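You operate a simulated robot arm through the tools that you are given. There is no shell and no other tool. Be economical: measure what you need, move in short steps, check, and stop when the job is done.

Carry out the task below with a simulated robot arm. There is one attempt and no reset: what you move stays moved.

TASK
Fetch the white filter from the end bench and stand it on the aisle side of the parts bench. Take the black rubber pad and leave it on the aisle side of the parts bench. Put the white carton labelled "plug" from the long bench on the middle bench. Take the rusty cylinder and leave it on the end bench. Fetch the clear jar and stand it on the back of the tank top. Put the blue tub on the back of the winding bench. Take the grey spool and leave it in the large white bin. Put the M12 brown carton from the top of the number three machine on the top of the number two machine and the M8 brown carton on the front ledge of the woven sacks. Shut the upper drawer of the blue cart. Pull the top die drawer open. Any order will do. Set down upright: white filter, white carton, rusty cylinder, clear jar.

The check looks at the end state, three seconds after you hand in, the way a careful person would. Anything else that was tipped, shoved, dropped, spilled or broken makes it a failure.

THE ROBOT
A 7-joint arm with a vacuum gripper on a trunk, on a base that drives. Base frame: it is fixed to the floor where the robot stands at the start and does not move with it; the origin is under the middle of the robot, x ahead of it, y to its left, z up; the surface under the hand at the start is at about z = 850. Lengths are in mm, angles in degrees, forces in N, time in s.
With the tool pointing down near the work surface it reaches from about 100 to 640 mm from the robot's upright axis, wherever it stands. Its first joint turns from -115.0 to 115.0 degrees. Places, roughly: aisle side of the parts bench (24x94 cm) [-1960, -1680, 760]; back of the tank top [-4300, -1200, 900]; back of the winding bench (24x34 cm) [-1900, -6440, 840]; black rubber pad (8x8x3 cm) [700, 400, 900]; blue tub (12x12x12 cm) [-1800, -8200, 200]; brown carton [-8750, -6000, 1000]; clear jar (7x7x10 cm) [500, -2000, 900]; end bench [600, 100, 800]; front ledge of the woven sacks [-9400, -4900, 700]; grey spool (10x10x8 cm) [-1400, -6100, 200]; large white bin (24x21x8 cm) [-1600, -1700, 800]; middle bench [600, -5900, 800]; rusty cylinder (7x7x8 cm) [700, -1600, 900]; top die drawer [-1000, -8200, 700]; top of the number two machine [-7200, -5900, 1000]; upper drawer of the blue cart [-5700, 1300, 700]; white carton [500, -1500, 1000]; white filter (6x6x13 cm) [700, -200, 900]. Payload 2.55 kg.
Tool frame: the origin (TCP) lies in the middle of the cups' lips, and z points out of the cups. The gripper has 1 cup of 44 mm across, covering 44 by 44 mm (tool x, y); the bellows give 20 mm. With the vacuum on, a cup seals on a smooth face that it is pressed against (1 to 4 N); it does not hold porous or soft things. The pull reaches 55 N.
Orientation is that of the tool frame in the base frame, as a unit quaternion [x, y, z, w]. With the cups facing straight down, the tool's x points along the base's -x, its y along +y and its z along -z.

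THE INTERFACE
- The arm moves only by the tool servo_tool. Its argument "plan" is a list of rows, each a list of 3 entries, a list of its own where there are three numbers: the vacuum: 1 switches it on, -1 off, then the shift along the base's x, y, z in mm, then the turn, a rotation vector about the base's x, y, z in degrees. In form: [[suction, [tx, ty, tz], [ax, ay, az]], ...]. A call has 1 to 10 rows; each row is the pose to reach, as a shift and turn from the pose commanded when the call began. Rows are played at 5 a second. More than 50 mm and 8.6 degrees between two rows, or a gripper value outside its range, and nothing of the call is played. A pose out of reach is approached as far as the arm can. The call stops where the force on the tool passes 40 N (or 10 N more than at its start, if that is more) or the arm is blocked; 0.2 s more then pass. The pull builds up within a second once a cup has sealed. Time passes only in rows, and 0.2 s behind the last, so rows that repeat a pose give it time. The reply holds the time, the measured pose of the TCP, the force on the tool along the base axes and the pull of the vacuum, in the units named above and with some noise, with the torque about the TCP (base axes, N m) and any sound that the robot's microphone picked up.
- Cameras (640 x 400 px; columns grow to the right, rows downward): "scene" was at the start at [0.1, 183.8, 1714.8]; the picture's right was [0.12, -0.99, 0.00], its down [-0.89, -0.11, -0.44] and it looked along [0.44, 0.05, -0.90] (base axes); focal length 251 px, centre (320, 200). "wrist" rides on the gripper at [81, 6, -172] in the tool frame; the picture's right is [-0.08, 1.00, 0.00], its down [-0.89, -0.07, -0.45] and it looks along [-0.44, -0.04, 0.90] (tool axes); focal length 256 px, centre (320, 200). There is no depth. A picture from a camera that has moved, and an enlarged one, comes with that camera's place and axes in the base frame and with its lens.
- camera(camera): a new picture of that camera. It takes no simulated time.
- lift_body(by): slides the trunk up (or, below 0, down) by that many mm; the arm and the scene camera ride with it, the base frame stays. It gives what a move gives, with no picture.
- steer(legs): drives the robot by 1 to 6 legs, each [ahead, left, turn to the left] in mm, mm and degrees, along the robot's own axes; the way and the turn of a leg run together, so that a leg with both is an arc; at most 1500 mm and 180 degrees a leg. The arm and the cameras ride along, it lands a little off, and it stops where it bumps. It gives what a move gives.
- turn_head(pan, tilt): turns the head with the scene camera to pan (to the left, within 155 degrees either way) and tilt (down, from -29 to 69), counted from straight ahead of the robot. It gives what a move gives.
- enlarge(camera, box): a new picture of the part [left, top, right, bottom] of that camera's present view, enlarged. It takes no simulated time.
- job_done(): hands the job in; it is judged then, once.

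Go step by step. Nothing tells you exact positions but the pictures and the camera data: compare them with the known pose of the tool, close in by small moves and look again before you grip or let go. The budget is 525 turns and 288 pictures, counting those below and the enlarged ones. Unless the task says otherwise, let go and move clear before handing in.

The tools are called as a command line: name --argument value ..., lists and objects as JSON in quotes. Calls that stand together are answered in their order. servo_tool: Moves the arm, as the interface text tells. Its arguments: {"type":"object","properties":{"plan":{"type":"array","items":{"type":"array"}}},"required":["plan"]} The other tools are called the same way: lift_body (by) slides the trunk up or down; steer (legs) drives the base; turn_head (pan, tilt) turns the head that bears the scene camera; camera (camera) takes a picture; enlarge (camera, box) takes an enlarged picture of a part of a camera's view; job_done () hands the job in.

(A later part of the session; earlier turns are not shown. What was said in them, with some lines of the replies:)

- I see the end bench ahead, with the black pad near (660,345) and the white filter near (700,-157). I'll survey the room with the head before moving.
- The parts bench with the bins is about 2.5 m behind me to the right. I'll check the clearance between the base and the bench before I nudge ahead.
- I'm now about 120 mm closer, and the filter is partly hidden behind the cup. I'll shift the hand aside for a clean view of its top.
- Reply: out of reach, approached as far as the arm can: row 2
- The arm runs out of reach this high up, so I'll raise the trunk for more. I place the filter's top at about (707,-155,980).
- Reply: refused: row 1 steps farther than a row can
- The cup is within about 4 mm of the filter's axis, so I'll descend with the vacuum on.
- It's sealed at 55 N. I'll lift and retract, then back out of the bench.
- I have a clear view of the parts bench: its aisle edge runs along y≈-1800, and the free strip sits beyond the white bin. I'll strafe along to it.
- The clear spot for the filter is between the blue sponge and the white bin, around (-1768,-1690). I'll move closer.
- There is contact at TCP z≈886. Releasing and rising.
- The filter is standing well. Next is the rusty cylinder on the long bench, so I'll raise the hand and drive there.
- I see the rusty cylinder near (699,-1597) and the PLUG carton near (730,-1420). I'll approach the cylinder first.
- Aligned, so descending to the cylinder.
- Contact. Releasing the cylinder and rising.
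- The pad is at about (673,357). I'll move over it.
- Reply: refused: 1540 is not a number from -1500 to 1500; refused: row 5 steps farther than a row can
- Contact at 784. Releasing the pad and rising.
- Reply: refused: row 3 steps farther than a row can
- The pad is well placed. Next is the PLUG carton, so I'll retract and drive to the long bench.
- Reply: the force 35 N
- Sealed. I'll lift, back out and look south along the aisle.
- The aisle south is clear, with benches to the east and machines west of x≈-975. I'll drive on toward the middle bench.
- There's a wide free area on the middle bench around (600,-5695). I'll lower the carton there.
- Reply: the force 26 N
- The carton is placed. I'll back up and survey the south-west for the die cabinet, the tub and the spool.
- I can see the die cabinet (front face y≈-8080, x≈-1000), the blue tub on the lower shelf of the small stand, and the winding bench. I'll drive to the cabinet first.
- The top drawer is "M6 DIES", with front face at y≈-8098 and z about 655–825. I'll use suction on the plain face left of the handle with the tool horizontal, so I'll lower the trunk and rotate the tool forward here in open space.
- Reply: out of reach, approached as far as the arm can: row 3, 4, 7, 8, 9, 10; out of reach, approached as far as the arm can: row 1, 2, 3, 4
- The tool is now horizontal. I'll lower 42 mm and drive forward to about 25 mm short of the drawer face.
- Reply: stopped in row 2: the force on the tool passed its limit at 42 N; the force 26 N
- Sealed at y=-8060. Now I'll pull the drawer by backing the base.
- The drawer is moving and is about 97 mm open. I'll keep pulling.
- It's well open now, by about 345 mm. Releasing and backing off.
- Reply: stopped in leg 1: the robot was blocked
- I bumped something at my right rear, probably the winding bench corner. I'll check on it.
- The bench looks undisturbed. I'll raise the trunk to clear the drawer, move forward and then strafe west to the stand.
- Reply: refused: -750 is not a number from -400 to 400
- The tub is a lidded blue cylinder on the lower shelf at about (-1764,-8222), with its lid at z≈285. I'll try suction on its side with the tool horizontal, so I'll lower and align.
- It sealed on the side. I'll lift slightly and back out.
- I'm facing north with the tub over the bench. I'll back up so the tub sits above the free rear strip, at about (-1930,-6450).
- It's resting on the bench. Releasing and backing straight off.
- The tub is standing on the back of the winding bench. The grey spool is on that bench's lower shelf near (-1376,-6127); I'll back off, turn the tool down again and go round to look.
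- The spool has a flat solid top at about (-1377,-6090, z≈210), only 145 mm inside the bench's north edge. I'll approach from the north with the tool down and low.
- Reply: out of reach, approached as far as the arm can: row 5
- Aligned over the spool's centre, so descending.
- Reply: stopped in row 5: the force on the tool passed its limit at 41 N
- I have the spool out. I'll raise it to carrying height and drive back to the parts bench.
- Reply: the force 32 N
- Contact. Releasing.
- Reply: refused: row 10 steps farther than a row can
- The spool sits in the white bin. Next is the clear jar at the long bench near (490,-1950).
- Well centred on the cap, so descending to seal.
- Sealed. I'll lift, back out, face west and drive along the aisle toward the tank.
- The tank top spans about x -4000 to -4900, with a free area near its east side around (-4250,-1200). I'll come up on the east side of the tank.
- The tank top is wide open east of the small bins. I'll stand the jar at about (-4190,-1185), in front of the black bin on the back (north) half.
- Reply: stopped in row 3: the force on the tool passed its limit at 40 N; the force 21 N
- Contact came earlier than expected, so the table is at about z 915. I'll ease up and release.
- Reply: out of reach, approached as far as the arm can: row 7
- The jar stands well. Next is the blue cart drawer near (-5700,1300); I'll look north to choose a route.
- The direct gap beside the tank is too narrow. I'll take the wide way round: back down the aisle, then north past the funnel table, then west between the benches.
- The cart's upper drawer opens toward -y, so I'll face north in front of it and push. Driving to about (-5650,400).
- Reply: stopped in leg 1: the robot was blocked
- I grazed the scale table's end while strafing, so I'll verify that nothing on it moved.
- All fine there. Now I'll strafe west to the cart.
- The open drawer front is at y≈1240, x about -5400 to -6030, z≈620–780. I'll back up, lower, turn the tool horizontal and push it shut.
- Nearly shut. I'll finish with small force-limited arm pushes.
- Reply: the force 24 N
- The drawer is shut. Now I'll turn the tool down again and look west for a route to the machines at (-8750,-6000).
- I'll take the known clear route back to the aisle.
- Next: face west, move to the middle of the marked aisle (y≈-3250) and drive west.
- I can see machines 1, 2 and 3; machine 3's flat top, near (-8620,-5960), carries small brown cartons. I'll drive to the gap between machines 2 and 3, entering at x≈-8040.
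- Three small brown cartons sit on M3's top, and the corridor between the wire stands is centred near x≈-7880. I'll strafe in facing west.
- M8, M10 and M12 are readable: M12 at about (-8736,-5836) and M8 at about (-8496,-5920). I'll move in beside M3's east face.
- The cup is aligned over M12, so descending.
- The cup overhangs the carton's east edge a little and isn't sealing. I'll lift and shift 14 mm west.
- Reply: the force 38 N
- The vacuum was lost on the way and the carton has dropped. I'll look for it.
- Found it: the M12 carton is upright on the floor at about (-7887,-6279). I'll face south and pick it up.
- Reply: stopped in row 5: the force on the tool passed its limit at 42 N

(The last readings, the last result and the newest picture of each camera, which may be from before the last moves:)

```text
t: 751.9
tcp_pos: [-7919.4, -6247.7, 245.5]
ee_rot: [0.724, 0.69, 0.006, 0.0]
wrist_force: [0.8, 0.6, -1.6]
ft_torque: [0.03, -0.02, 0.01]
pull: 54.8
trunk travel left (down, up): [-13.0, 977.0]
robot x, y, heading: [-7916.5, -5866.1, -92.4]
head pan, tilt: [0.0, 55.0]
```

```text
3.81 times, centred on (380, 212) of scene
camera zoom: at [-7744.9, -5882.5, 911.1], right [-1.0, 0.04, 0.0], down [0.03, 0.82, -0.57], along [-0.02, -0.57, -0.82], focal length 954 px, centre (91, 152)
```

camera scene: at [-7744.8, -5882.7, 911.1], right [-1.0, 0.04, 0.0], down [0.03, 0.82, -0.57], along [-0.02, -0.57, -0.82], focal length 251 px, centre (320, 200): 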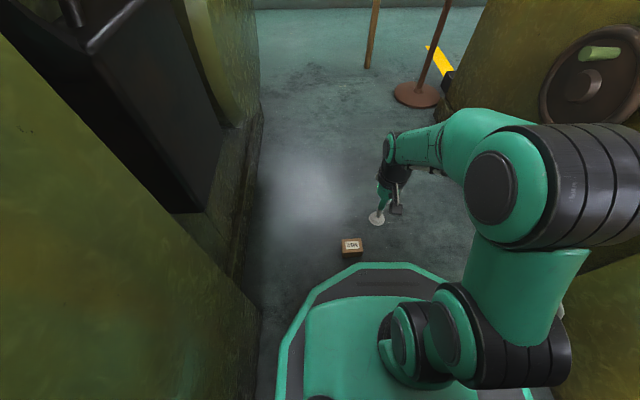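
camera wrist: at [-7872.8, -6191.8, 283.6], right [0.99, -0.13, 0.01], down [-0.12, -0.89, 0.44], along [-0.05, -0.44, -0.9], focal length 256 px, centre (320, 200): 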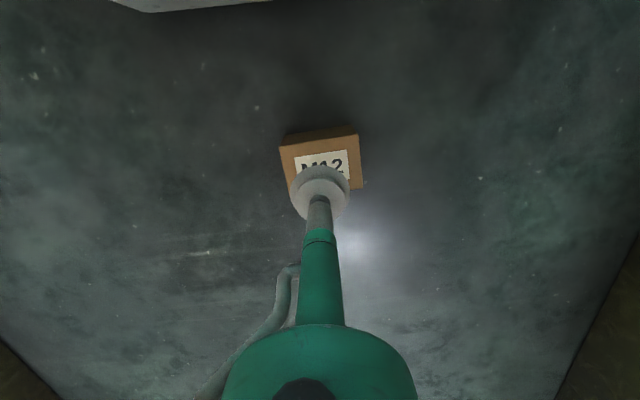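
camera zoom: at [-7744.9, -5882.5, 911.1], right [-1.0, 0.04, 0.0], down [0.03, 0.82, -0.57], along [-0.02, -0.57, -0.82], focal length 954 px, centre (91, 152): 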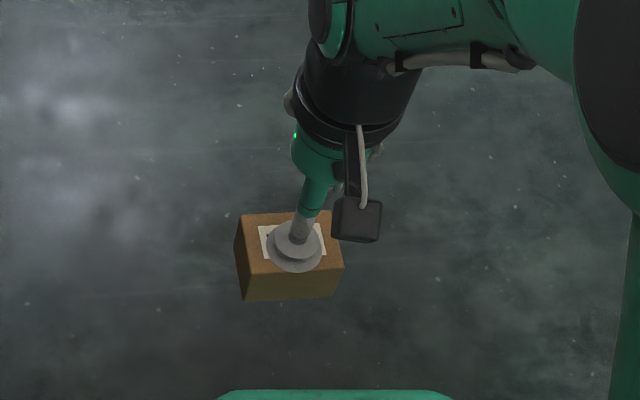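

lift_body --by 400

lift_body --by 400

lift_body --by 150

steer --legs '[[0, 0, 45]]'

steer --legs '[[0, 0, 46]]'

camera --camera "wrist"

```text
t: 755.7
tcp_pos: [-7919.6, -6247.7, 644.7]
ee_rot: [0.724, 0.69, 0.004, 0.0]
wrist_force: [-0.6, 0.5, -2.7]
ft_torque: [0.02, 0.02, -0.01]
pull: 55.1
trunk travel left (down, up): [-413.0, 577.0]
robot x, y, heading: [-7923.6, -5863.2, -92.5]
head pan, tilt: [0.0, 55.0]
```

```text
t: 759.5
tcp_pos: [-7919.3, -6247.2, 1045.3]
ee_rot: [0.724, 0.69, 0.006, 0.0]
wrist_force: [-0.4, 0.0, -1.7]
ft_torque: [0.0, -0.02, -0.01]
pull: 55.1
trunk travel left (down, up): [-813.0, 177.0]
robot x, y, heading: [-7919.6, -5864.9, -92.4]
head pan, tilt: [0.0, 55.0]
```

```text
t: 761.3
tcp_pos: [-7919.2, -6246.9, 1195.5]
ee_rot: [0.724, 0.69, 0.005, 0.0]
wrist_force: [0.3, 0.9, -1.4]
ft_torque: [0.0, 0.0, 0.01]
pull: 54.6
trunk travel left (down, up): [-963.0, 27.0]
robot x, y, heading: [-7918.6, -5862.6, -92.3]
head pan, tilt: [0.0, 55.0]
```

```text
t: 763.7
tcp_pos: [-7649.7, -6138.5, 1195.3]
ee_rot: [0.41, 0.912, 0.004, -0.002]
wrist_force: [0.3, -0.7, -1.5]
ft_torque: [0.01, -0.01, 0.04]
pull: 55.0
trunk travel left (down, up): [-963.0, 27.0]
robot x, y, heading: [-7918.8, -5863.3, -48.0]
head pan, tilt: [0.0, 55.0]
```

```text
t: 766.2
tcp_pos: [-7534.3, -5856.5, 1195.1]
ee_rot: [0.017, 1.0, 0.003, -0.003]
wrist_force: [0.2, -1.1, -2.0]
ft_torque: [-0.02, 0.02, -0.02]
pull: 54.8
trunk travel left (down, up): [-963.0, 27.0]
robot x, y, heading: [-7921.0, -5861.3, -1.3]
head pan, tilt: [0.0, 55.0]
```

```text
140 pictures are left
camera wrist: at [-7613.2, -5848.7, 1368.1], right [0.11, 0.99, 0.01], down [0.89, -0.1, 0.44], along [0.44, -0.04, -0.9], focal length 256 px, centre (320, 200)
```

wrist: 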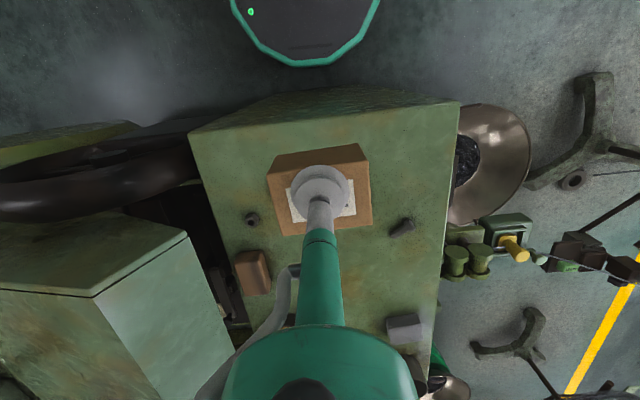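

servo_tool --plan '[[1, [42, 18, -10], [0, 0, 0]], [1, [84, 36, -20], [0, 0, 0]], [1, [84, 36, -65], [0, 0, 0]], [1, [84, 36, -110], [0, 0, 0]], [1, [84, 36, -145], [0, 0, 0]]]'

turn_head --pan 0 --tilt 50

enlarge --camera "scene" --box '[280, 180, 480, 330]'

```text
t: 767.5
tcp_pos: [-7450.4, -5822.6, 1050.2]
ee_rot: [0.016, 1.0, 0.002, -0.003]
wrist_force: [-0.7, -0.1, -2.3]
ft_torque: [0.05, 0.05, -0.03]
pull: 55.4
trunk travel left (down, up): [-963.0, 27.0]
robot x, y, heading: [-7919.5, -5863.9, -1.6]
head pan, tilt: [0.0, 55.0]
```

```text
t: 768.1
tcp_pos: [-7450.4, -5823.8, 1051.8]
ee_rot: [0.016, 1.0, 0.003, -0.004]
wrist_force: [-0.3, 0.5, -1.1]
ft_torque: [-0.02, 0.01, 0.0]
pull: 54.7
trunk travel left (down, up): [-963.0, 27.0]
robot x, y, heading: [-7919.3, -5861.6, -1.9]
head pan, tilt: [0.0, 50.0]
```

```text
2.67 times, centred on (380, 255) of scene
camera zoom: at [-7899.4, -5686.9, 1867.6], right [-0.03, -1.0, 0.0], down [-0.77, 0.02, -0.64], along [0.64, -0.02, -0.77], focal length 668 px, centre (160, 53)
```

zoom: 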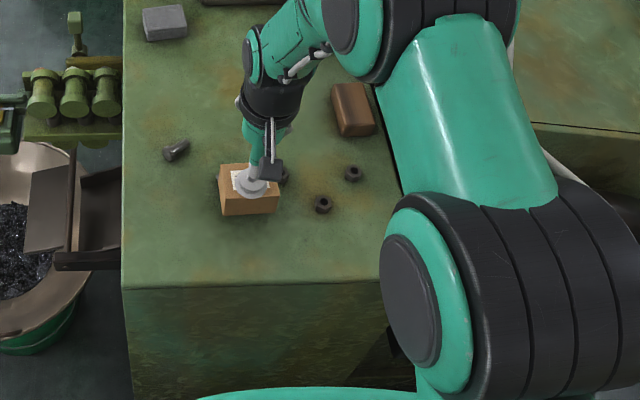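

servo_tool --plan '[[1, [-24, 14, 0], [0, 0, 0]], [1, [-24, 14, -12], [0, 0, 0]], [1, [-24, 14, -20], [0, 0, 0]], [1, [-24, 14, -25], [0, 0, 0]]]'

```text
t: 769.1
tcp_pos: [-7475.2, -5807.1, 1027.0]
ee_rot: [0.017, 1.0, 0.004, -0.004]
wrist_force: [-0.1, -0.4, -1.9]
ft_torque: [0.01, 0.0, 0.04]
pull: 54.9
trunk travel left (down, up): [-963.0, 27.0]
robot x, y, heading: [-7918.0, -5863.8, -1.6]
head pan, tilt: [0.0, 50.0]
```

servo_tool --plan '[[1, [0, 0, -3], [0, 0, 0]], [1, [0, 0, -6], [0, 0, 0]], [1, [0, 0, -8], [0, 0, 0]], [1, [0, 0, -10], [0, 0, 0]]]'

```text
t: 770.1
tcp_pos: [-7474.8, -5806.5, 1019.7]
ee_rot: [0.016, 1.0, 0.004, 0.001]
wrist_force: [-4.6, 1.0, 28.0]
ft_torque: [-0.38, -0.2, -0.04]
pull: 55.2
trunk travel left (down, up): [-963.0, 27.0]
robot x, y, heading: [-7919.5, -5861.7, -1.4]
head pan, tilt: [0.0, 50.0]
```

Contact. Releasing.

servo_tool --plan '[[-1, [0, 0, 3], [0, 0, 0]], [-1, [0, 0, 4], [0, 0, 0]], [-1, [0, 0, 4], [0, 0, 0]], [-1, [0, 0, 5], [0, 0, 0]], [-1, [0, 0, 20], [0, 0, 0]], [-1, [0, 0, 65], [0, 0, 0]], [-1, [0, 0, 110], [0, 0, 0]], [-1, [-15, 0, 150], [0, 0, 0]], [-1, [-40, 0, 185], [0, 0, 0]]]'

enlarge --camera "scene" --box '[280, 180, 480, 330]'

```text
t: 772.1
tcp_pos: [-7519.6, -5808.4, 1201.0]
ee_rot: [0.016, 1.0, 0.004, -0.004]
wrist_force: [-1.2, 0.1, -0.7]
ft_torque: [0.01, -0.03, -0.02]
pull: 0.0
trunk travel left (down, up): [-963.0, 27.0]
robot x, y, heading: [-7921.9, -5858.9, -1.7]
head pan, tilt: [0.0, 50.0]
```

```text
2.67 times, centred on (380, 255) of scene
camera zoom: at [-7902.6, -5687.3, 1867.7], right [-0.03, -1.0, 0.0], down [-0.76, 0.02, -0.64], along [0.64, -0.02, -0.76], focal length 668 px, centre (160, 53)
```

zoom: 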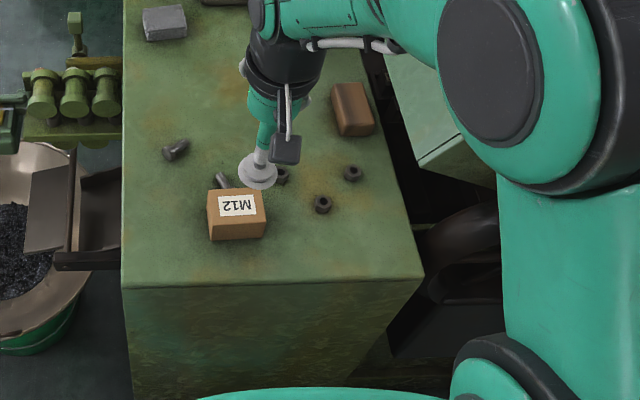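

M12 is in place on machine two. Now M8: I'll turn around to machine three.

steer --legs '[[0, 0, -90], [0, 0, -88.5], [60, 40, 0]]'

turn_head --pan 10 --tilt 50

enlarge --camera "scene" --box '[270, 160, 470, 310]'

```text
t: 780.7
tcp_pos: [-8381.8, -5969.4, 1199.7]
ee_rot: [1.0, -0.004, 0.004, 0.003]
wrist_force: [-0.5, 0.5, -0.3]
ft_torque: [0.0, -0.05, -0.01]
pull: 0.1
trunk travel left (down, up): [-963.0, 27.0]
robot x, y, heading: [-7980.2, -5901.9, 180.1]
head pan, tilt: [0.0, 50.0]
```

```text
t: 781.5
tcp_pos: [-8381.0, -5969.7, 1200.6]
ee_rot: [1.0, -0.003, 0.004, 0.003]
wrist_force: [-0.1, 0.4, 0.5]
ft_torque: [0.0, 0.02, -0.02]
pull: 0.0
trunk travel left (down, up): [-963.0, 27.0]
robot x, y, heading: [-7975.9, -5905.2, 180.0]
head pan, tilt: [10.0, 50.0]
```

```text
2.67 times, centred on (370, 235) of scene
camera zoom: at [-7998.4, -6093.9, 1867.6], right [-0.17, 0.98, 0.0], down [0.75, 0.13, -0.64], along [-0.63, -0.11, -0.77], focal length 668 px, centre (187, 107)
```

zoom: 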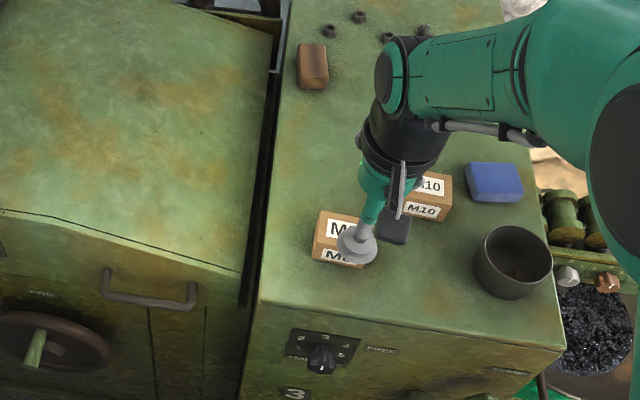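

servo_tool --plan '[[-1, [-45, 5, -10], [0, 0, 0]], [-1, [-90, 10, -30], [0, 0, 0]], [-1, [-122, 14, -65], [0, 0, 0]], [-1, [-122, 14, -110], [0, 0, 0]], [-1, [-122, 14, -125], [0, 0, 0]]]'

enlarge --camera "scene" --box '[320, 200, 420, 275]'

camera --camera "wrist"

```text
t: 782.6
tcp_pos: [-8504.0, -5955.1, 1073.6]
ee_rot: [1.0, -0.003, 0.004, 0.004]
wrist_force: [0.5, 0.2, 0.3]
ft_torque: [-0.02, 0.02, -0.01]
pull: 0.0
trunk travel left (down, up): [-963.0, 27.0]
robot x, y, heading: [-7980.0, -5909.9, 180.1]
head pan, tilt: [10.0, 50.0]
```

```text
5.33 times, centred on (370, 238) of scene
camera zoom: at [-7997.4, -6093.4, 1867.7], right [-0.17, 0.98, 0.0], down [0.75, 0.13, -0.64], along [-0.63, -0.11, -0.77], focal length 1336 px, centre (53, 0)
```

zoom: 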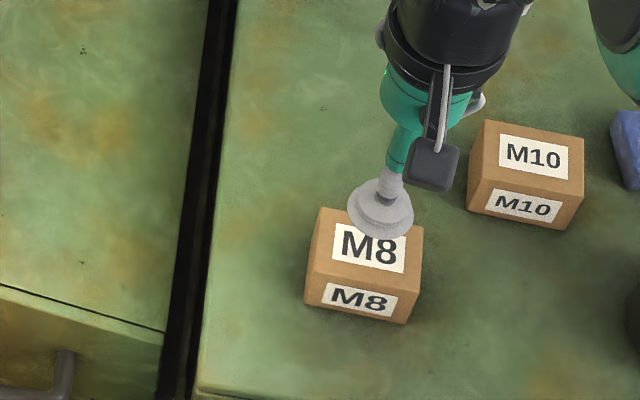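

```text
135 pictures are left
camera wrist: at [-8424.6, -5960.3, 1246.3], right [-0.09, -1.0, 0.01], down [-0.9, 0.08, 0.44], along [-0.44, 0.03, -0.9], focal length 256 px, centre (320, 200)
```

wrist: 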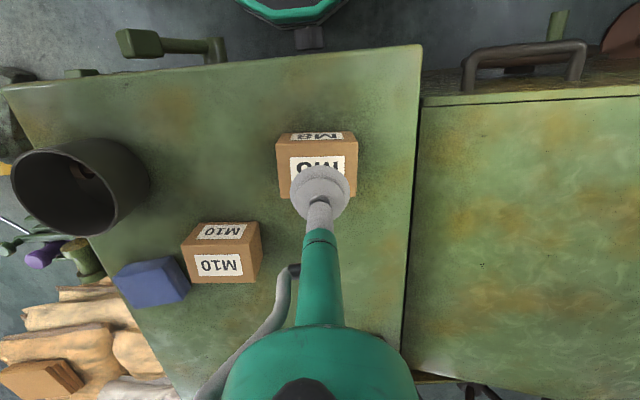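

servo_tool --plan '[[1, [-2, -1, -30], [0, 0, 0]], [1, [-2, -1, -48], [0, 0, 0]], [1, [-2, -1, -54], [0, 0, 0]], [1, [-2, -1, -58], [0, 0, 0]], [1, [-2, -1, -62], [0, 0, 0]], [1, [-2, -1, -62], [0, 0, 0]]]'

enlarge --camera "scene" --box '[330, 210, 410, 270]'

```text
t: 784.0
tcp_pos: [-8505.7, -5956.3, 1017.4]
ee_rot: [1.0, -0.003, -0.003, 0.005]
wrist_force: [0.6, -3.9, 33.6]
ft_torque: [0.58, -0.3, 0.01]
pull: 53.9
trunk travel left (down, up): [-963.0, 27.0]
robot x, y, heading: [-7977.5, -5902.9, 179.9]
head pan, tilt: [10.0, 50.0]
```

```text
6.67 times, centred on (370, 240) of scene
camera zoom: at [-7991.8, -6094.0, 1867.9], right [-0.17, 0.98, 0.0], down [0.75, 0.13, -0.65], along [-0.64, -0.11, -0.76], focal length 1670 px, centre (-13, -67)
```

zoom: 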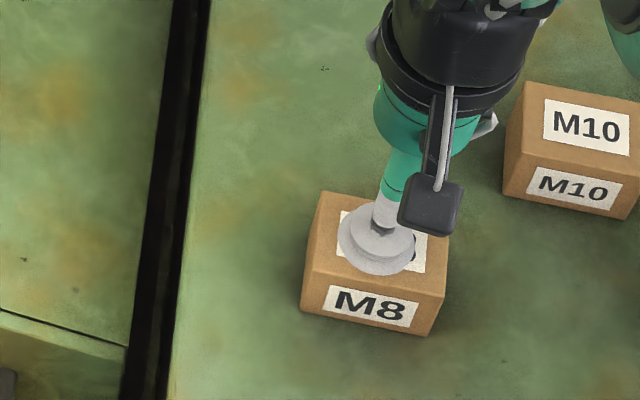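

M8 is sealed. I'll lift and retract, then leave the gap northward carefully.

servo_tool --plan '[[1, [0, 0, 12], [0, 0, 0]], [1, [0, 0, 45], [0, 0, 0]], [1, [0, 0, 85], [0, 0, 0]], [1, [15, 0, 120], [0, 0, 0]], [1, [40, 0, 155], [0, 0, 0]], [1, [80, 0, 180], [0, 0, 0]], [1, [125, 0, 190], [0, 0, 0]]]'

steer --legs '[[-80, 0, 0], [0, -600, 0]]'

steer --legs '[[0, -700, 0]]'

```text
t: 785.6
tcp_pos: [-8376.6, -5952.0, 1206.2]
ee_rot: [1.0, -0.004, 0.003, 0.003]
wrist_force: [0.2, 0.6, -1.6]
ft_torque: [-0.04, 0.04, 0.02]
pull: 55.2
trunk travel left (down, up): [-963.0, 27.0]
robot x, y, heading: [-7979.3, -5901.5, 179.9]
head pan, tilt: [10.0, 50.0]
```

```text
t: 789.7
tcp_pos: [-8298.4, -5342.0, 1205.6]
ee_rot: [1.0, -0.009, 0.003, 0.004]
wrist_force: [0.2, -0.3, -1.7]
ft_torque: [0.0, 0.0, -0.03]
pull: 55.3
trunk travel left (down, up): [-963.0, 27.0]
robot x, y, heading: [-7896.1, -5297.0, 179.3]
head pan, tilt: [10.0, 50.0]
```

```text
t: 793.6
tcp_pos: [-8281.7, -4617.4, 1204.7]
ee_rot: [1.0, -0.018, 0.004, 0.004]
wrist_force: [0.3, 0.5, -1.9]
ft_torque: [-0.01, -0.02, 0.02]
pull: 54.9
trunk travel left (down, up): [-963.0, 27.0]
robot x, y, heading: [-7881.4, -4581.2, 178.4]
head pan, tilt: [10.0, 50.0]
```

steer --legs '[[0, -1230, 1.6]]'

steer --legs '[[1450, 0, 0]]'

turn_head --pan 85 --tilt 35

camera --camera "scene"

```text
t: 799.8
tcp_pos: [-8245.5, -3403.6, 1204.9]
ee_rot: [1.0, -0.017, 0.004, 0.003]
wrist_force: [0.0, -0.7, -2.0]
ft_torque: [-0.03, -0.03, 0.03]
pull: 54.7
trunk travel left (down, up): [-963.0, 27.0]
robot x, y, heading: [-7845.3, -3366.1, 178.5]
head pan, tilt: [10.0, 50.0]
```

```text
t: 807.0
tcp_pos: [-9698.6, -3307.4, 1205.1]
ee_rot: [0.999, -0.041, 0.003, 0.004]
wrist_force: [0.4, 0.2, -2.0]
ft_torque: [-0.06, 0.0, 0.02]
pull: 54.7
trunk travel left (down, up): [-963.0, 27.0]
robot x, y, heading: [-9295.1, -3290.8, 175.7]
head pan, tilt: [10.0, 50.0]
```

```text
t: 808.5
tcp_pos: [-9697.3, -3308.0, 1204.4]
ee_rot: [0.999, -0.04, 0.002, 0.003]
wrist_force: [0.5, -0.6, -1.4]
ft_torque: [0.03, 0.06, 0.02]
pull: 54.7
trunk travel left (down, up): [-963.0, 27.0]
robot x, y, heading: [-9295.1, -3289.5, 175.5]
head pan, tilt: [85.0, 35.0]
```

```text
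133 pictures are left
camera scene: at [-9265.1, -3557.1, 1889.3], right [-0.99, 0.16, 0.0], down [0.09, 0.57, -0.82], along [-0.13, -0.81, -0.57], focal length 251 px, centre (320, 200)
```

scene: 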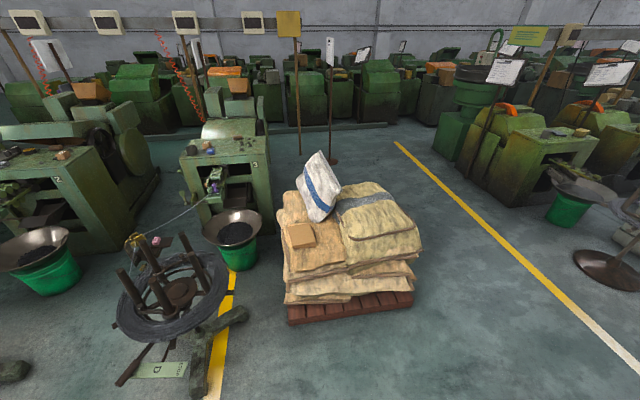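

enlarge --camera "scene" --box '[260, 140, 440, 330]'

```text
2.11 times, centred on (350, 235) of scene
camera zoom: at [-9265.1, -3557.1, 1889.3], right [-0.99, 0.16, 0.0], down [0.09, 0.57, -0.82], along [-0.13, -0.81, -0.57], focal length 528 px, centre (257, 126)
```

zoom: 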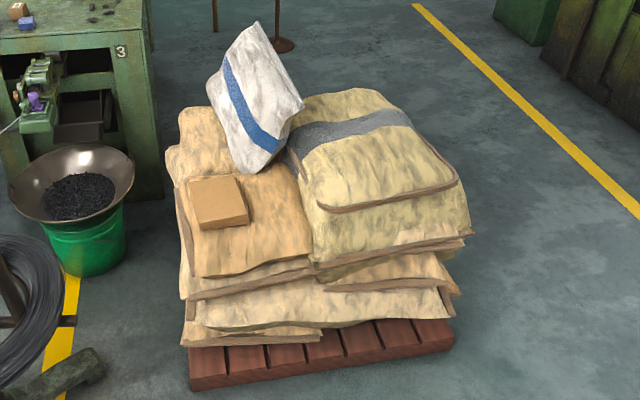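

The front ledge is the tan sack surface carrying a flat brown box, with free room between that box and the taller stack at about (-9515,-4800). I'll approach from the aisle, facing south.

steer --legs '[[0, 0, 94.5], [0, -200, 0], [850, 0, 0]]'

turn_head --pan 0 --tilt 50

camera --camera "scene"

camera --camera "wrist"

```text
t: 818.0
tcp_pos: [-9495.0, -4491.9, 1203.8]
ee_rot: [0.727, 0.687, 0.005, 0.0]
wrist_force: [-0.1, 0.5, -0.7]
ft_torque: [0.0, -0.02, 0.03]
pull: 55.4
trunk travel left (down, up): [-963.0, 27.0]
robot x, y, heading: [-9523.8, -4089.2, -92.9]
head pan, tilt: [85.0, 35.0]
```

```text
t: 819.5
tcp_pos: [-9494.0, -4492.4, 1205.6]
ee_rot: [0.726, 0.687, 0.005, 0.0]
wrist_force: [0.0, -0.1, -0.9]
ft_torque: [0.0, -0.01, -0.01]
pull: 55.3
trunk travel left (down, up): [-963.0, 27.0]
robot x, y, heading: [-9527.8, -4086.6, -93.0]
head pan, tilt: [0.0, 50.0]
```

```text
131 pictures are left
camera scene: at [-9350.1, -4116.0, 1867.6], right [-1.0, 0.05, 0.0], down [0.04, 0.77, -0.64], along [-0.03, -0.64, -0.77], focal length 251 px, centre (320, 200)
```

scene: 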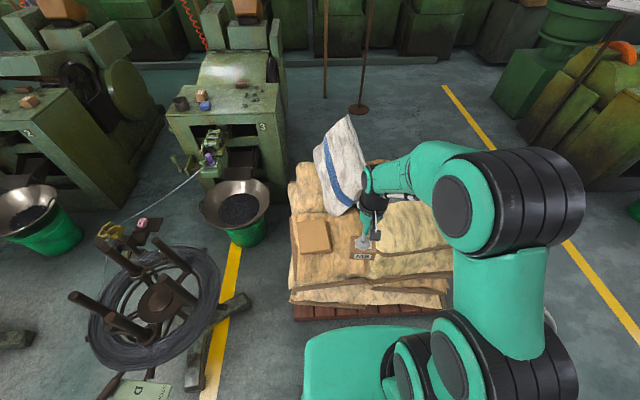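

```text
130 pictures are left
camera wrist: at [-9485.0, -4412.1, 1377.7], right [0.99, -0.13, 0.01], down [-0.12, -0.89, 0.44], along [-0.05, -0.43, -0.9], focal length 256 px, centre (320, 200)
```

wrist: 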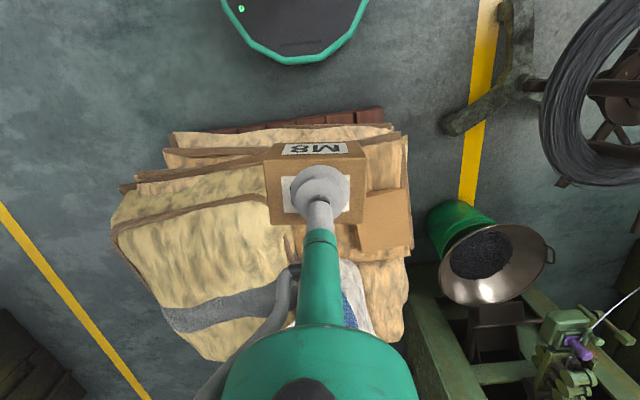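

enlarge --camera "scene" --box '[270, 150, 470, 330]'

```text
2.22 times, centred on (370, 240) of scene
camera zoom: at [-9350.1, -4116.0, 1867.6], right [-1.0, 0.05, 0.0], down [0.04, 0.77, -0.64], along [-0.03, -0.64, -0.77], focal length 557 px, centre (209, 111)
```

zoom: 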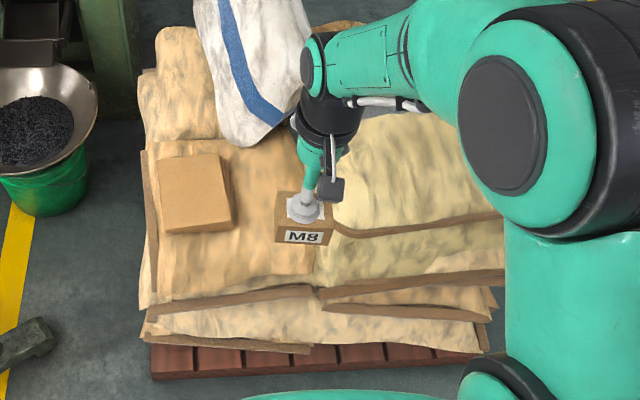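

steer --legs '[[190, 0, 3]]'

servo_tool --plan '[[1, [0, -35, -20], [0, 0, 0]], [1, [0, -70, -45], [0, 0, 0]], [1, [0, -90, -85], [0, 0, 0]], [1, [0, -90, -130], [0, 0, 0]]]'

camera --camera "scene"

camera --camera "wrist"

```text
t: 821.1
tcp_pos: [-9479.1, -4682.9, 1205.1]
ee_rot: [0.709, 0.705, 0.005, -0.001]
wrist_force: [0.8, -1.1, -1.8]
ft_torque: [0.0, 0.0, 0.01]
pull: 54.7
trunk travel left (down, up): [-963.0, 27.0]
robot x, y, heading: [-9529.1, -4282.9, -90.1]
head pan, tilt: [0.0, 50.0]
```

```text
t: 822.1
tcp_pos: [-9478.0, -4775.9, 1074.0]
ee_rot: [0.708, 0.706, 0.005, 0.0]
wrist_force: [-0.8, -0.5, -1.1]
ft_torque: [0.02, 0.0, 0.0]
pull: 55.2
trunk travel left (down, up): [-963.0, 27.0]
robot x, y, heading: [-9528.7, -4283.7, -89.9]
head pan, tilt: [0.0, 50.0]
```

```text
128 pictures are left
camera scene: at [-9353.7, -4301.5, 1867.6], right [-1.0, 0.0, 0.0], down [0.0, 0.77, -0.64], along [0.0, -0.64, -0.77], focal length 251 px, centre (320, 200)
```

scene: 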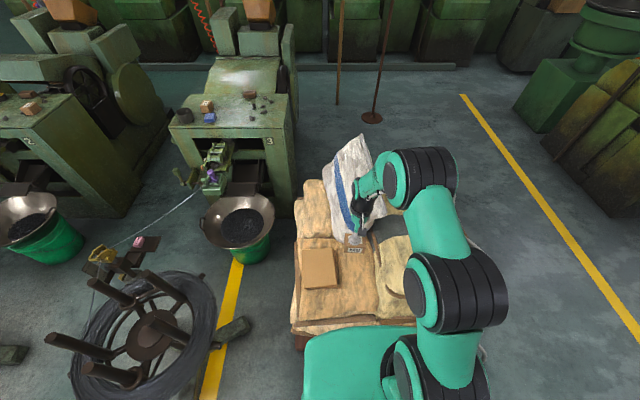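

```text
127 pictures are left
camera wrist: at [-9472.3, -4695.8, 1246.4], right [1.0, -0.08, 0.01], down [-0.08, -0.9, 0.44], along [-0.03, -0.44, -0.9], focal length 256 px, centre (320, 200)
```

wrist: 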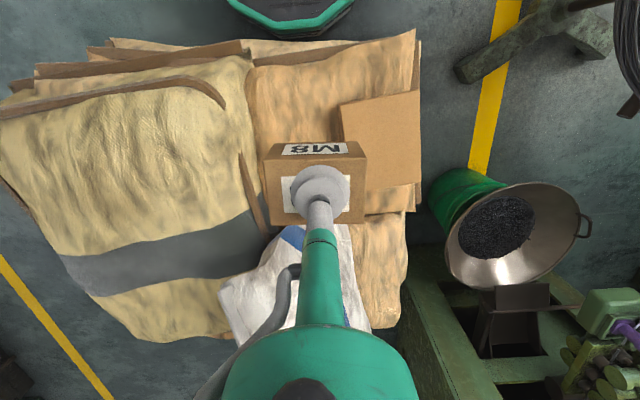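

servo_tool --plan '[[1, [-28, -20, -25], [0, 0, 0]], [1, [-55, -37, -50], [0, 0, 0]], [1, [-55, -37, -95], [0, 0, 0]], [1, [-55, -37, -140], [0, 0, 0]], [1, [-55, -37, -185], [0, 0, 0]], [1, [-55, -37, -230], [0, 0, 0]], [1, [-55, -37, -250], [0, 0, 0]]]'

camera --camera "wrist"

enlarge --camera "scene" --box '[280, 190, 440, 310]'

```text
t: 823.7
tcp_pos: [-9535.7, -4811.6, 823.4]
ee_rot: [0.709, 0.705, 0.005, 0.0]
wrist_force: [0.1, -0.7, -1.9]
ft_torque: [0.01, -0.03, 0.02]
pull: 54.9
trunk travel left (down, up): [-963.0, 27.0]
robot x, y, heading: [-9526.7, -4282.2, -90.3]
head pan, tilt: [0.0, 50.0]
```

```text
126 pictures are left
camera wrist: at [-9529.4, -4731.1, 996.1], right [1.0, -0.08, 0.01], down [-0.08, -0.9, 0.44], along [-0.03, -0.44, -0.9], focal length 256 px, centre (320, 200)
```

wrist: 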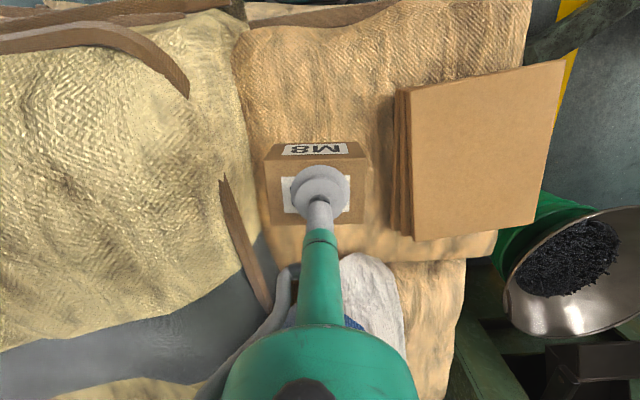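

```text
3.33 times, centred on (360, 250) of scene
camera zoom: at [-9354.2, -4300.1, 1867.7], right [-1.0, 0.0, 0.0], down [0.0, 0.77, -0.64], along [0.0, -0.64, -0.77], focal length 835 px, centre (187, 33)
```

zoom: 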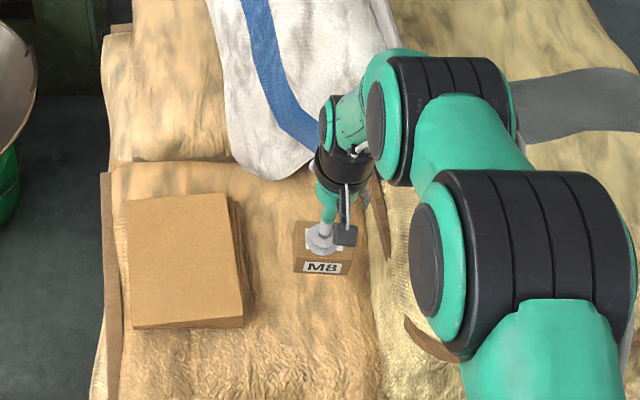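

servo_tool --plan '[[1, [10, 0, -20], [0, 0, 0]], [1, [10, 0, -40], [0, 0, 0]], [1, [10, 0, -50], [0, 0, 0]], [1, [10, 0, -58], [0, 0, 0]], [1, [10, 0, -64], [0, 0, 0]], [1, [10, 0, -68], [0, 0, 0]], [1, [10, 0, -72], [0, 0, 0]]]'

```text
t: 825.3
tcp_pos: [-9525.6, -4808.7, 752.4]
ee_rot: [0.709, 0.705, 0.006, 0.0]
wrist_force: [-0.2, 0.8, -1.7]
ft_torque: [0.0, -0.04, -0.02]
pull: 54.8
trunk travel left (down, up): [-963.0, 27.0]
robot x, y, heading: [-9531.2, -4283.5, -89.8]
head pan, tilt: [0.0, 50.0]
```

servo_tool --plan '[[1, [0, 0, -5], [0, 0, 0]], [1, [0, 0, -9], [0, 0, 0]], [1, [0, 0, -13], [0, 0, 0]], [1, [0, 0, -17], [0, 0, 0]], [1, [0, 0, -21], [0, 0, 0]], [1, [0, 0, -25], [0, 0, 0]]]'

```text
t: 826.7
tcp_pos: [-9524.0, -4809.9, 727.3]
ee_rot: [0.709, 0.705, 0.006, 0.0]
wrist_force: [0.5, 0.4, -2.5]
ft_torque: [0.0, 0.03, 0.0]
pull: 54.8
trunk travel left (down, up): [-963.0, 27.0]
robot x, y, heading: [-9528.9, -4282.3, -90.2]
head pan, tilt: [0.0, 50.0]
```

enlarge --camera "scene" --box '[320, 220, 400, 280]'

servo_tool --plan '[[1, [0, 0, -4], [0, 0, 0]], [1, [0, 0, -8], [0, 0, 0]], [1, [0, 0, -12], [0, 0, 0]], [1, [0, 0, -16], [0, 0, 0]], [1, [0, 0, -20], [0, 0, 0]]]'

```text
6.67 times, centred on (360, 250) of scene
camera zoom: at [-9354.0, -4300.1, 1867.6], right [-1.0, 0.0, 0.0], down [0.0, 0.77, -0.64], along [0.0, -0.64, -0.77], focal length 1670 px, centre (53, -133)
```

zoom: 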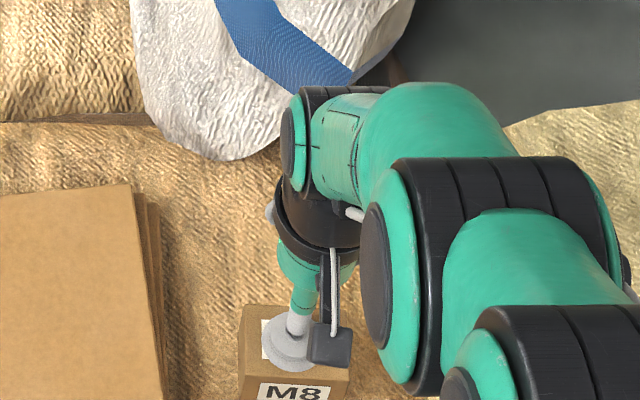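

```text
t: 828.0
tcp_pos: [-9526.0, -4929.5, 803.4]
ee_rot: [0.708, 0.701, -0.06, 0.065]
wrist_force: [0.4, -0.1, -1.4]
ft_torque: [0.02, 0.01, 0.0]
pull: 54.9
trunk travel left (down, up): [-963.0, 27.0]
robot x, y, heading: [-9526.1, -4282.1, -89.7]
head pan, tilt: [0.0, 50.0]
stopped in row 5: the arm was blocked; the commanded pose is now the measured one
```

The arm got blocked or reconfigured because the trunk is too high for this depth. I'll look before doing anything.

camera --camera "scene"

camera --camera "wrist"

```text
123 pictures are left
camera scene: at [-9353.9, -4299.9, 1867.6], right [-1.0, 0.0, 0.0], down [0.0, 0.77, -0.64], along [0.0, -0.64, -0.77], focal length 251 px, centre (320, 200)
```

scene: 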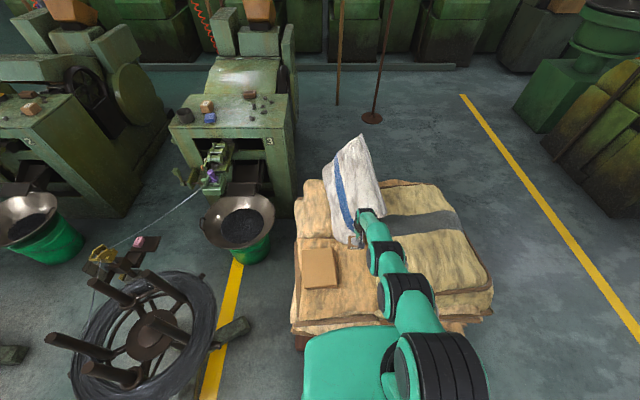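

```text
122 pictures are left
camera wrist: at [-9520.2, -4819.2, 960.0], right [1.0, -0.09, 0.02], down [-0.08, -0.8, 0.59], along [-0.03, -0.59, -0.8], focal length 256 px, centre (320, 200)
```

wrist: 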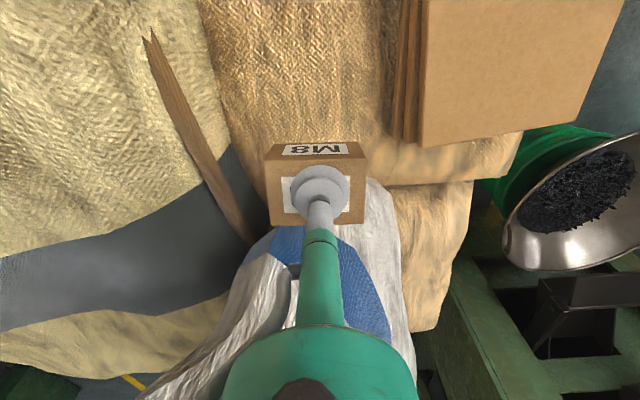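

servo_tool --plan '[[1, [0, 20, 30], [2, 0, 0]], [1, [0, 50, 60], [5, 0, 0]], [1, [0, 80, 90], [8, 0, 0]], [1, [0, 110, 120], [10.3, 0, 0]]]'

camera --camera "scene"

```text
t: 829.0
tcp_pos: [-9524.7, -4816.2, 925.7]
ee_rot: [0.71, 0.704, 0.005, 0.002]
wrist_force: [-0.5, -0.2, -2.1]
ft_torque: [-0.08, -0.01, 0.02]
pull: 54.9
trunk travel left (down, up): [-963.0, 27.0]
robot x, y, heading: [-9532.7, -4281.7, -90.2]
head pan, tilt: [0.0, 50.0]
```

```text
121 pictures are left
camera scene: at [-9354.0, -4298.1, 1867.6], right [-1.0, 0.0, 0.0], down [0.0, 0.77, -0.64], along [0.0, -0.64, -0.77], focal length 251 px, centre (320, 200)
```

scene: 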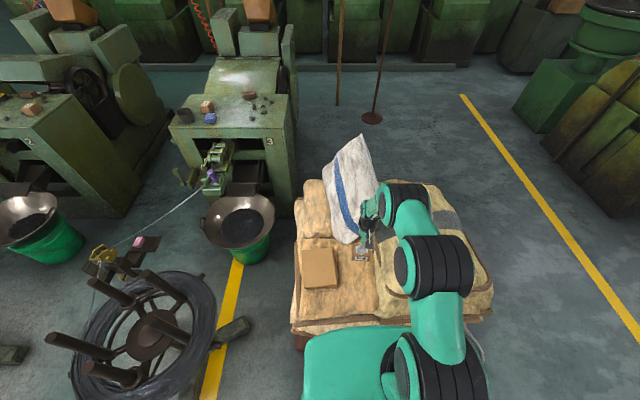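

Recovered. I'll use the trunk to lower instead.

lift_body --by -190

camera --camera "scene"

camera --camera "wrist"

```text
t: 831.1
tcp_pos: [-9524.6, -4818.5, 734.9]
ee_rot: [0.71, 0.704, 0.004, 0.002]
wrist_force: [0.4, -0.5, -1.9]
ft_torque: [0.01, -0.02, 0.01]
pull: 54.4
trunk travel left (down, up): [-773.0, 217.0]
robot x, y, heading: [-9531.0, -4279.2, -90.1]
head pan, tilt: [0.0, 50.0]
```

```text
120 pictures are left
camera scene: at [-9354.0, -4300.2, 1677.7], right [-1.0, 0.0, 0.0], down [0.0, 0.77, -0.64], along [0.0, -0.64, -0.77], focal length 251 px, centre (320, 200)
```

scene: 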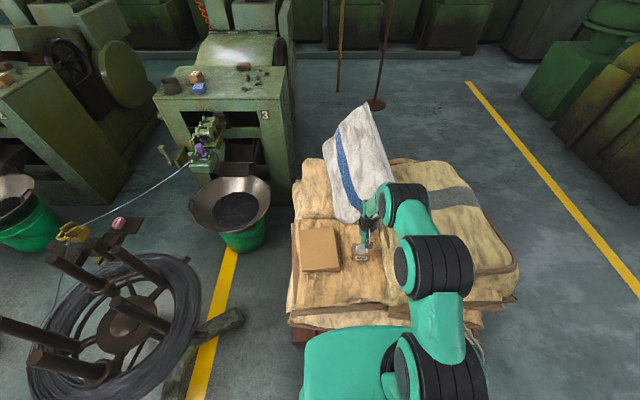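

```text
119 pictures are left
camera wrist: at [-9519.2, -4737.7, 907.3], right [1.0, -0.09, 0.01], down [-0.08, -0.89, 0.44], along [-0.03, -0.44, -0.9], focal length 256 px, centre (320, 200)
```

wrist: 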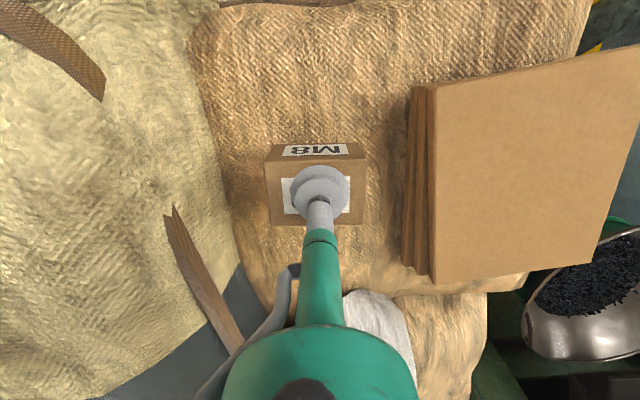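

lift_body --by -30

lift_body --by -15

enlarge --camera "scene" --box '[300, 200, 420, 290]'

```text
t: 831.9
tcp_pos: [-9524.3, -4818.1, 705.0]
ee_rot: [0.709, 0.705, 0.004, 0.001]
wrist_force: [1.0, 3.2, 5.4]
ft_torque: [-0.02, 0.3, -0.07]
pull: 54.8
trunk travel left (down, up): [-743.0, 247.0]
robot x, y, heading: [-9530.7, -4285.0, -89.8]
head pan, tilt: [0.0, 50.0]
```

```text
t: 832.3
tcp_pos: [-9523.7, -4820.7, 703.3]
ee_rot: [0.71, 0.704, 0.002, 0.003]
wrist_force: [-0.2, 7.2, 17.3]
ft_torque: [0.05, 0.4, -0.11]
pull: 54.5
trunk travel left (down, up): [-737.0, 253.0]
robot x, y, heading: [-9528.8, -4280.5, -90.0]
head pan, tilt: [0.0, 50.0]
stopped: the force on the tool passed its limit at 41 N (the readings are from after the stop); the commanded pose is now the measured one
```

```text
4.44 times, centred on (360, 245) of scene
camera zoom: at [-9354.0, -4297.9, 1641.3], right [-1.0, 0.0, 0.0], down [0.0, 0.77, -0.64], along [0.0, -0.64, -0.77], focal length 1114 px, centre (142, 0)
```

zoom: 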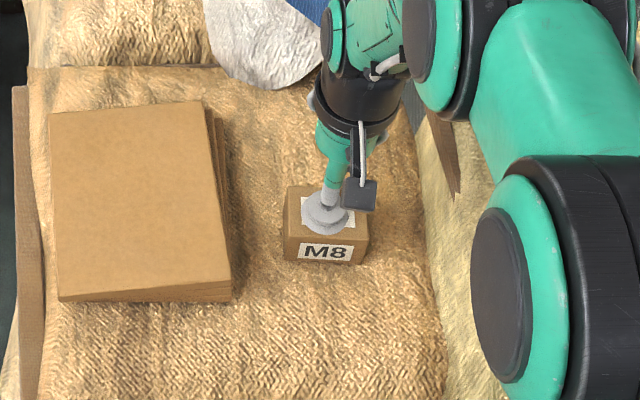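

It's resting on the sack ledge. Releasing gently.

servo_tool --plan '[[1, [0, 0, 2], [0, 0, 0]], [-1, [0, 0, 3], [0, 0, 0]], [-1, [0, 0, 3], [0, 0, 0]], [-1, [0, 0, 3], [0, 0, 0]], [-1, [0, 0, 4], [0, 0, 0]], [-1, [0, 0, 15], [0, 0, 0]], [-1, [0, 0, 55], [0, 0, 0]], [-1, [0, 0, 100], [0, 0, 0]], [-1, [0, 10, 145], [0, 0, 0]]]'

enlarge --camera "scene" --box '[300, 200, 420, 290]'

```text
t: 834.3
tcp_pos: [-9523.2, -4806.9, 846.2]
ee_rot: [0.71, 0.704, 0.005, 0.002]
wrist_force: [-0.3, 0.5, -0.1]
ft_torque: [-0.01, 0.0, -0.02]
pull: 0.0
trunk travel left (down, up): [-737.0, 253.0]
robot x, y, heading: [-9528.6, -4283.0, -90.1]
head pan, tilt: [0.0, 50.0]
```

```text
4.44 times, centred on (360, 245) of scene
camera zoom: at [-9354.0, -4298.4, 1641.2], right [-1.0, 0.0, 0.0], down [0.0, 0.77, -0.64], along [0.0, -0.64, -0.77], focal length 1114 px, centre (142, 0)
```

zoom: 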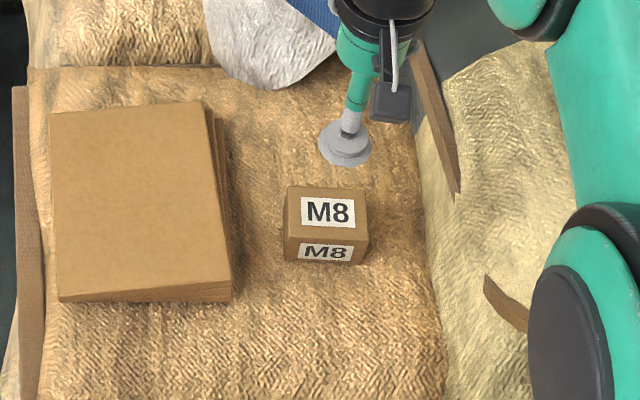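

M8 sits on the front ledge. I'll move clear and take a last look.

lift_body --by 200

steer --legs '[[-400, 0, 0]]'

camera --camera "scene"

```text
t: 836.4
tcp_pos: [-9522.9, -4808.9, 1045.4]
ee_rot: [0.71, 0.704, 0.004, 0.002]
wrist_force: [0.3, 0.3, 0.1]
ft_torque: [0.02, 0.01, 0.0]
pull: 0.1
trunk travel left (down, up): [-937.0, 53.0]
robot x, y, heading: [-9527.4, -4283.4, -89.9]
head pan, tilt: [0.0, 50.0]
```

```text
t: 838.9
tcp_pos: [-9521.3, -4416.7, 1044.0]
ee_rot: [0.71, 0.704, 0.004, 0.003]
wrist_force: [0.4, -0.5, 0.4]
ft_torque: [0.0, 0.03, 0.02]
pull: 0.0
trunk travel left (down, up): [-937.0, 53.0]
robot x, y, heading: [-9529.7, -3887.5, -90.0]
head pan, tilt: [0.0, 50.0]
```

```text
116 pictures are left
camera scene: at [-9353.8, -3907.9, 1841.3], right [-1.0, 0.0, 0.0], down [0.0, 0.77, -0.64], along [0.0, -0.64, -0.77], focal length 251 px, centre (320, 200)
```

scene: 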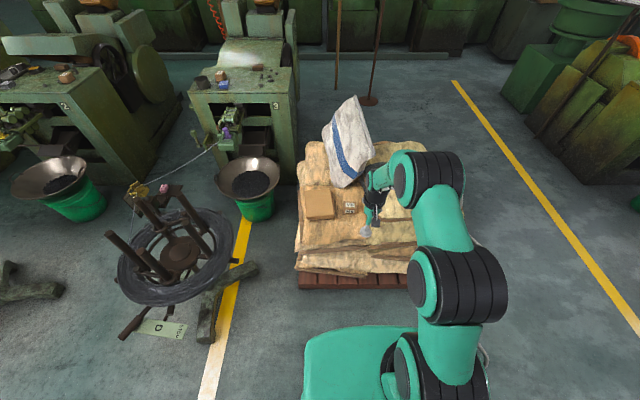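

The M12 carton is on machine two, M8 is on the sack ledge, and every other item is where the task asks. I'm handing in.

job_done

```text
The job is handed in.
```

I've handed the job in with all eleven tasks done, but I dropped the M12 carton on the floor on the way; I picked it up and it now stands upright on the number two machine.

- **Bumps:** the base lightly touched the winding bench and the scale table. The pictures I took afterwards showed nothing on either had moved.
- **Arm jolt:** while I was lowering the M8 carton, the arm jolted forward over the woven sacks. Nothing there looked displaced.
- **Jar position:** "the back of the tank top" was not clear to me, so the clear jar stands in front of the black bin on the half away from the aisle.
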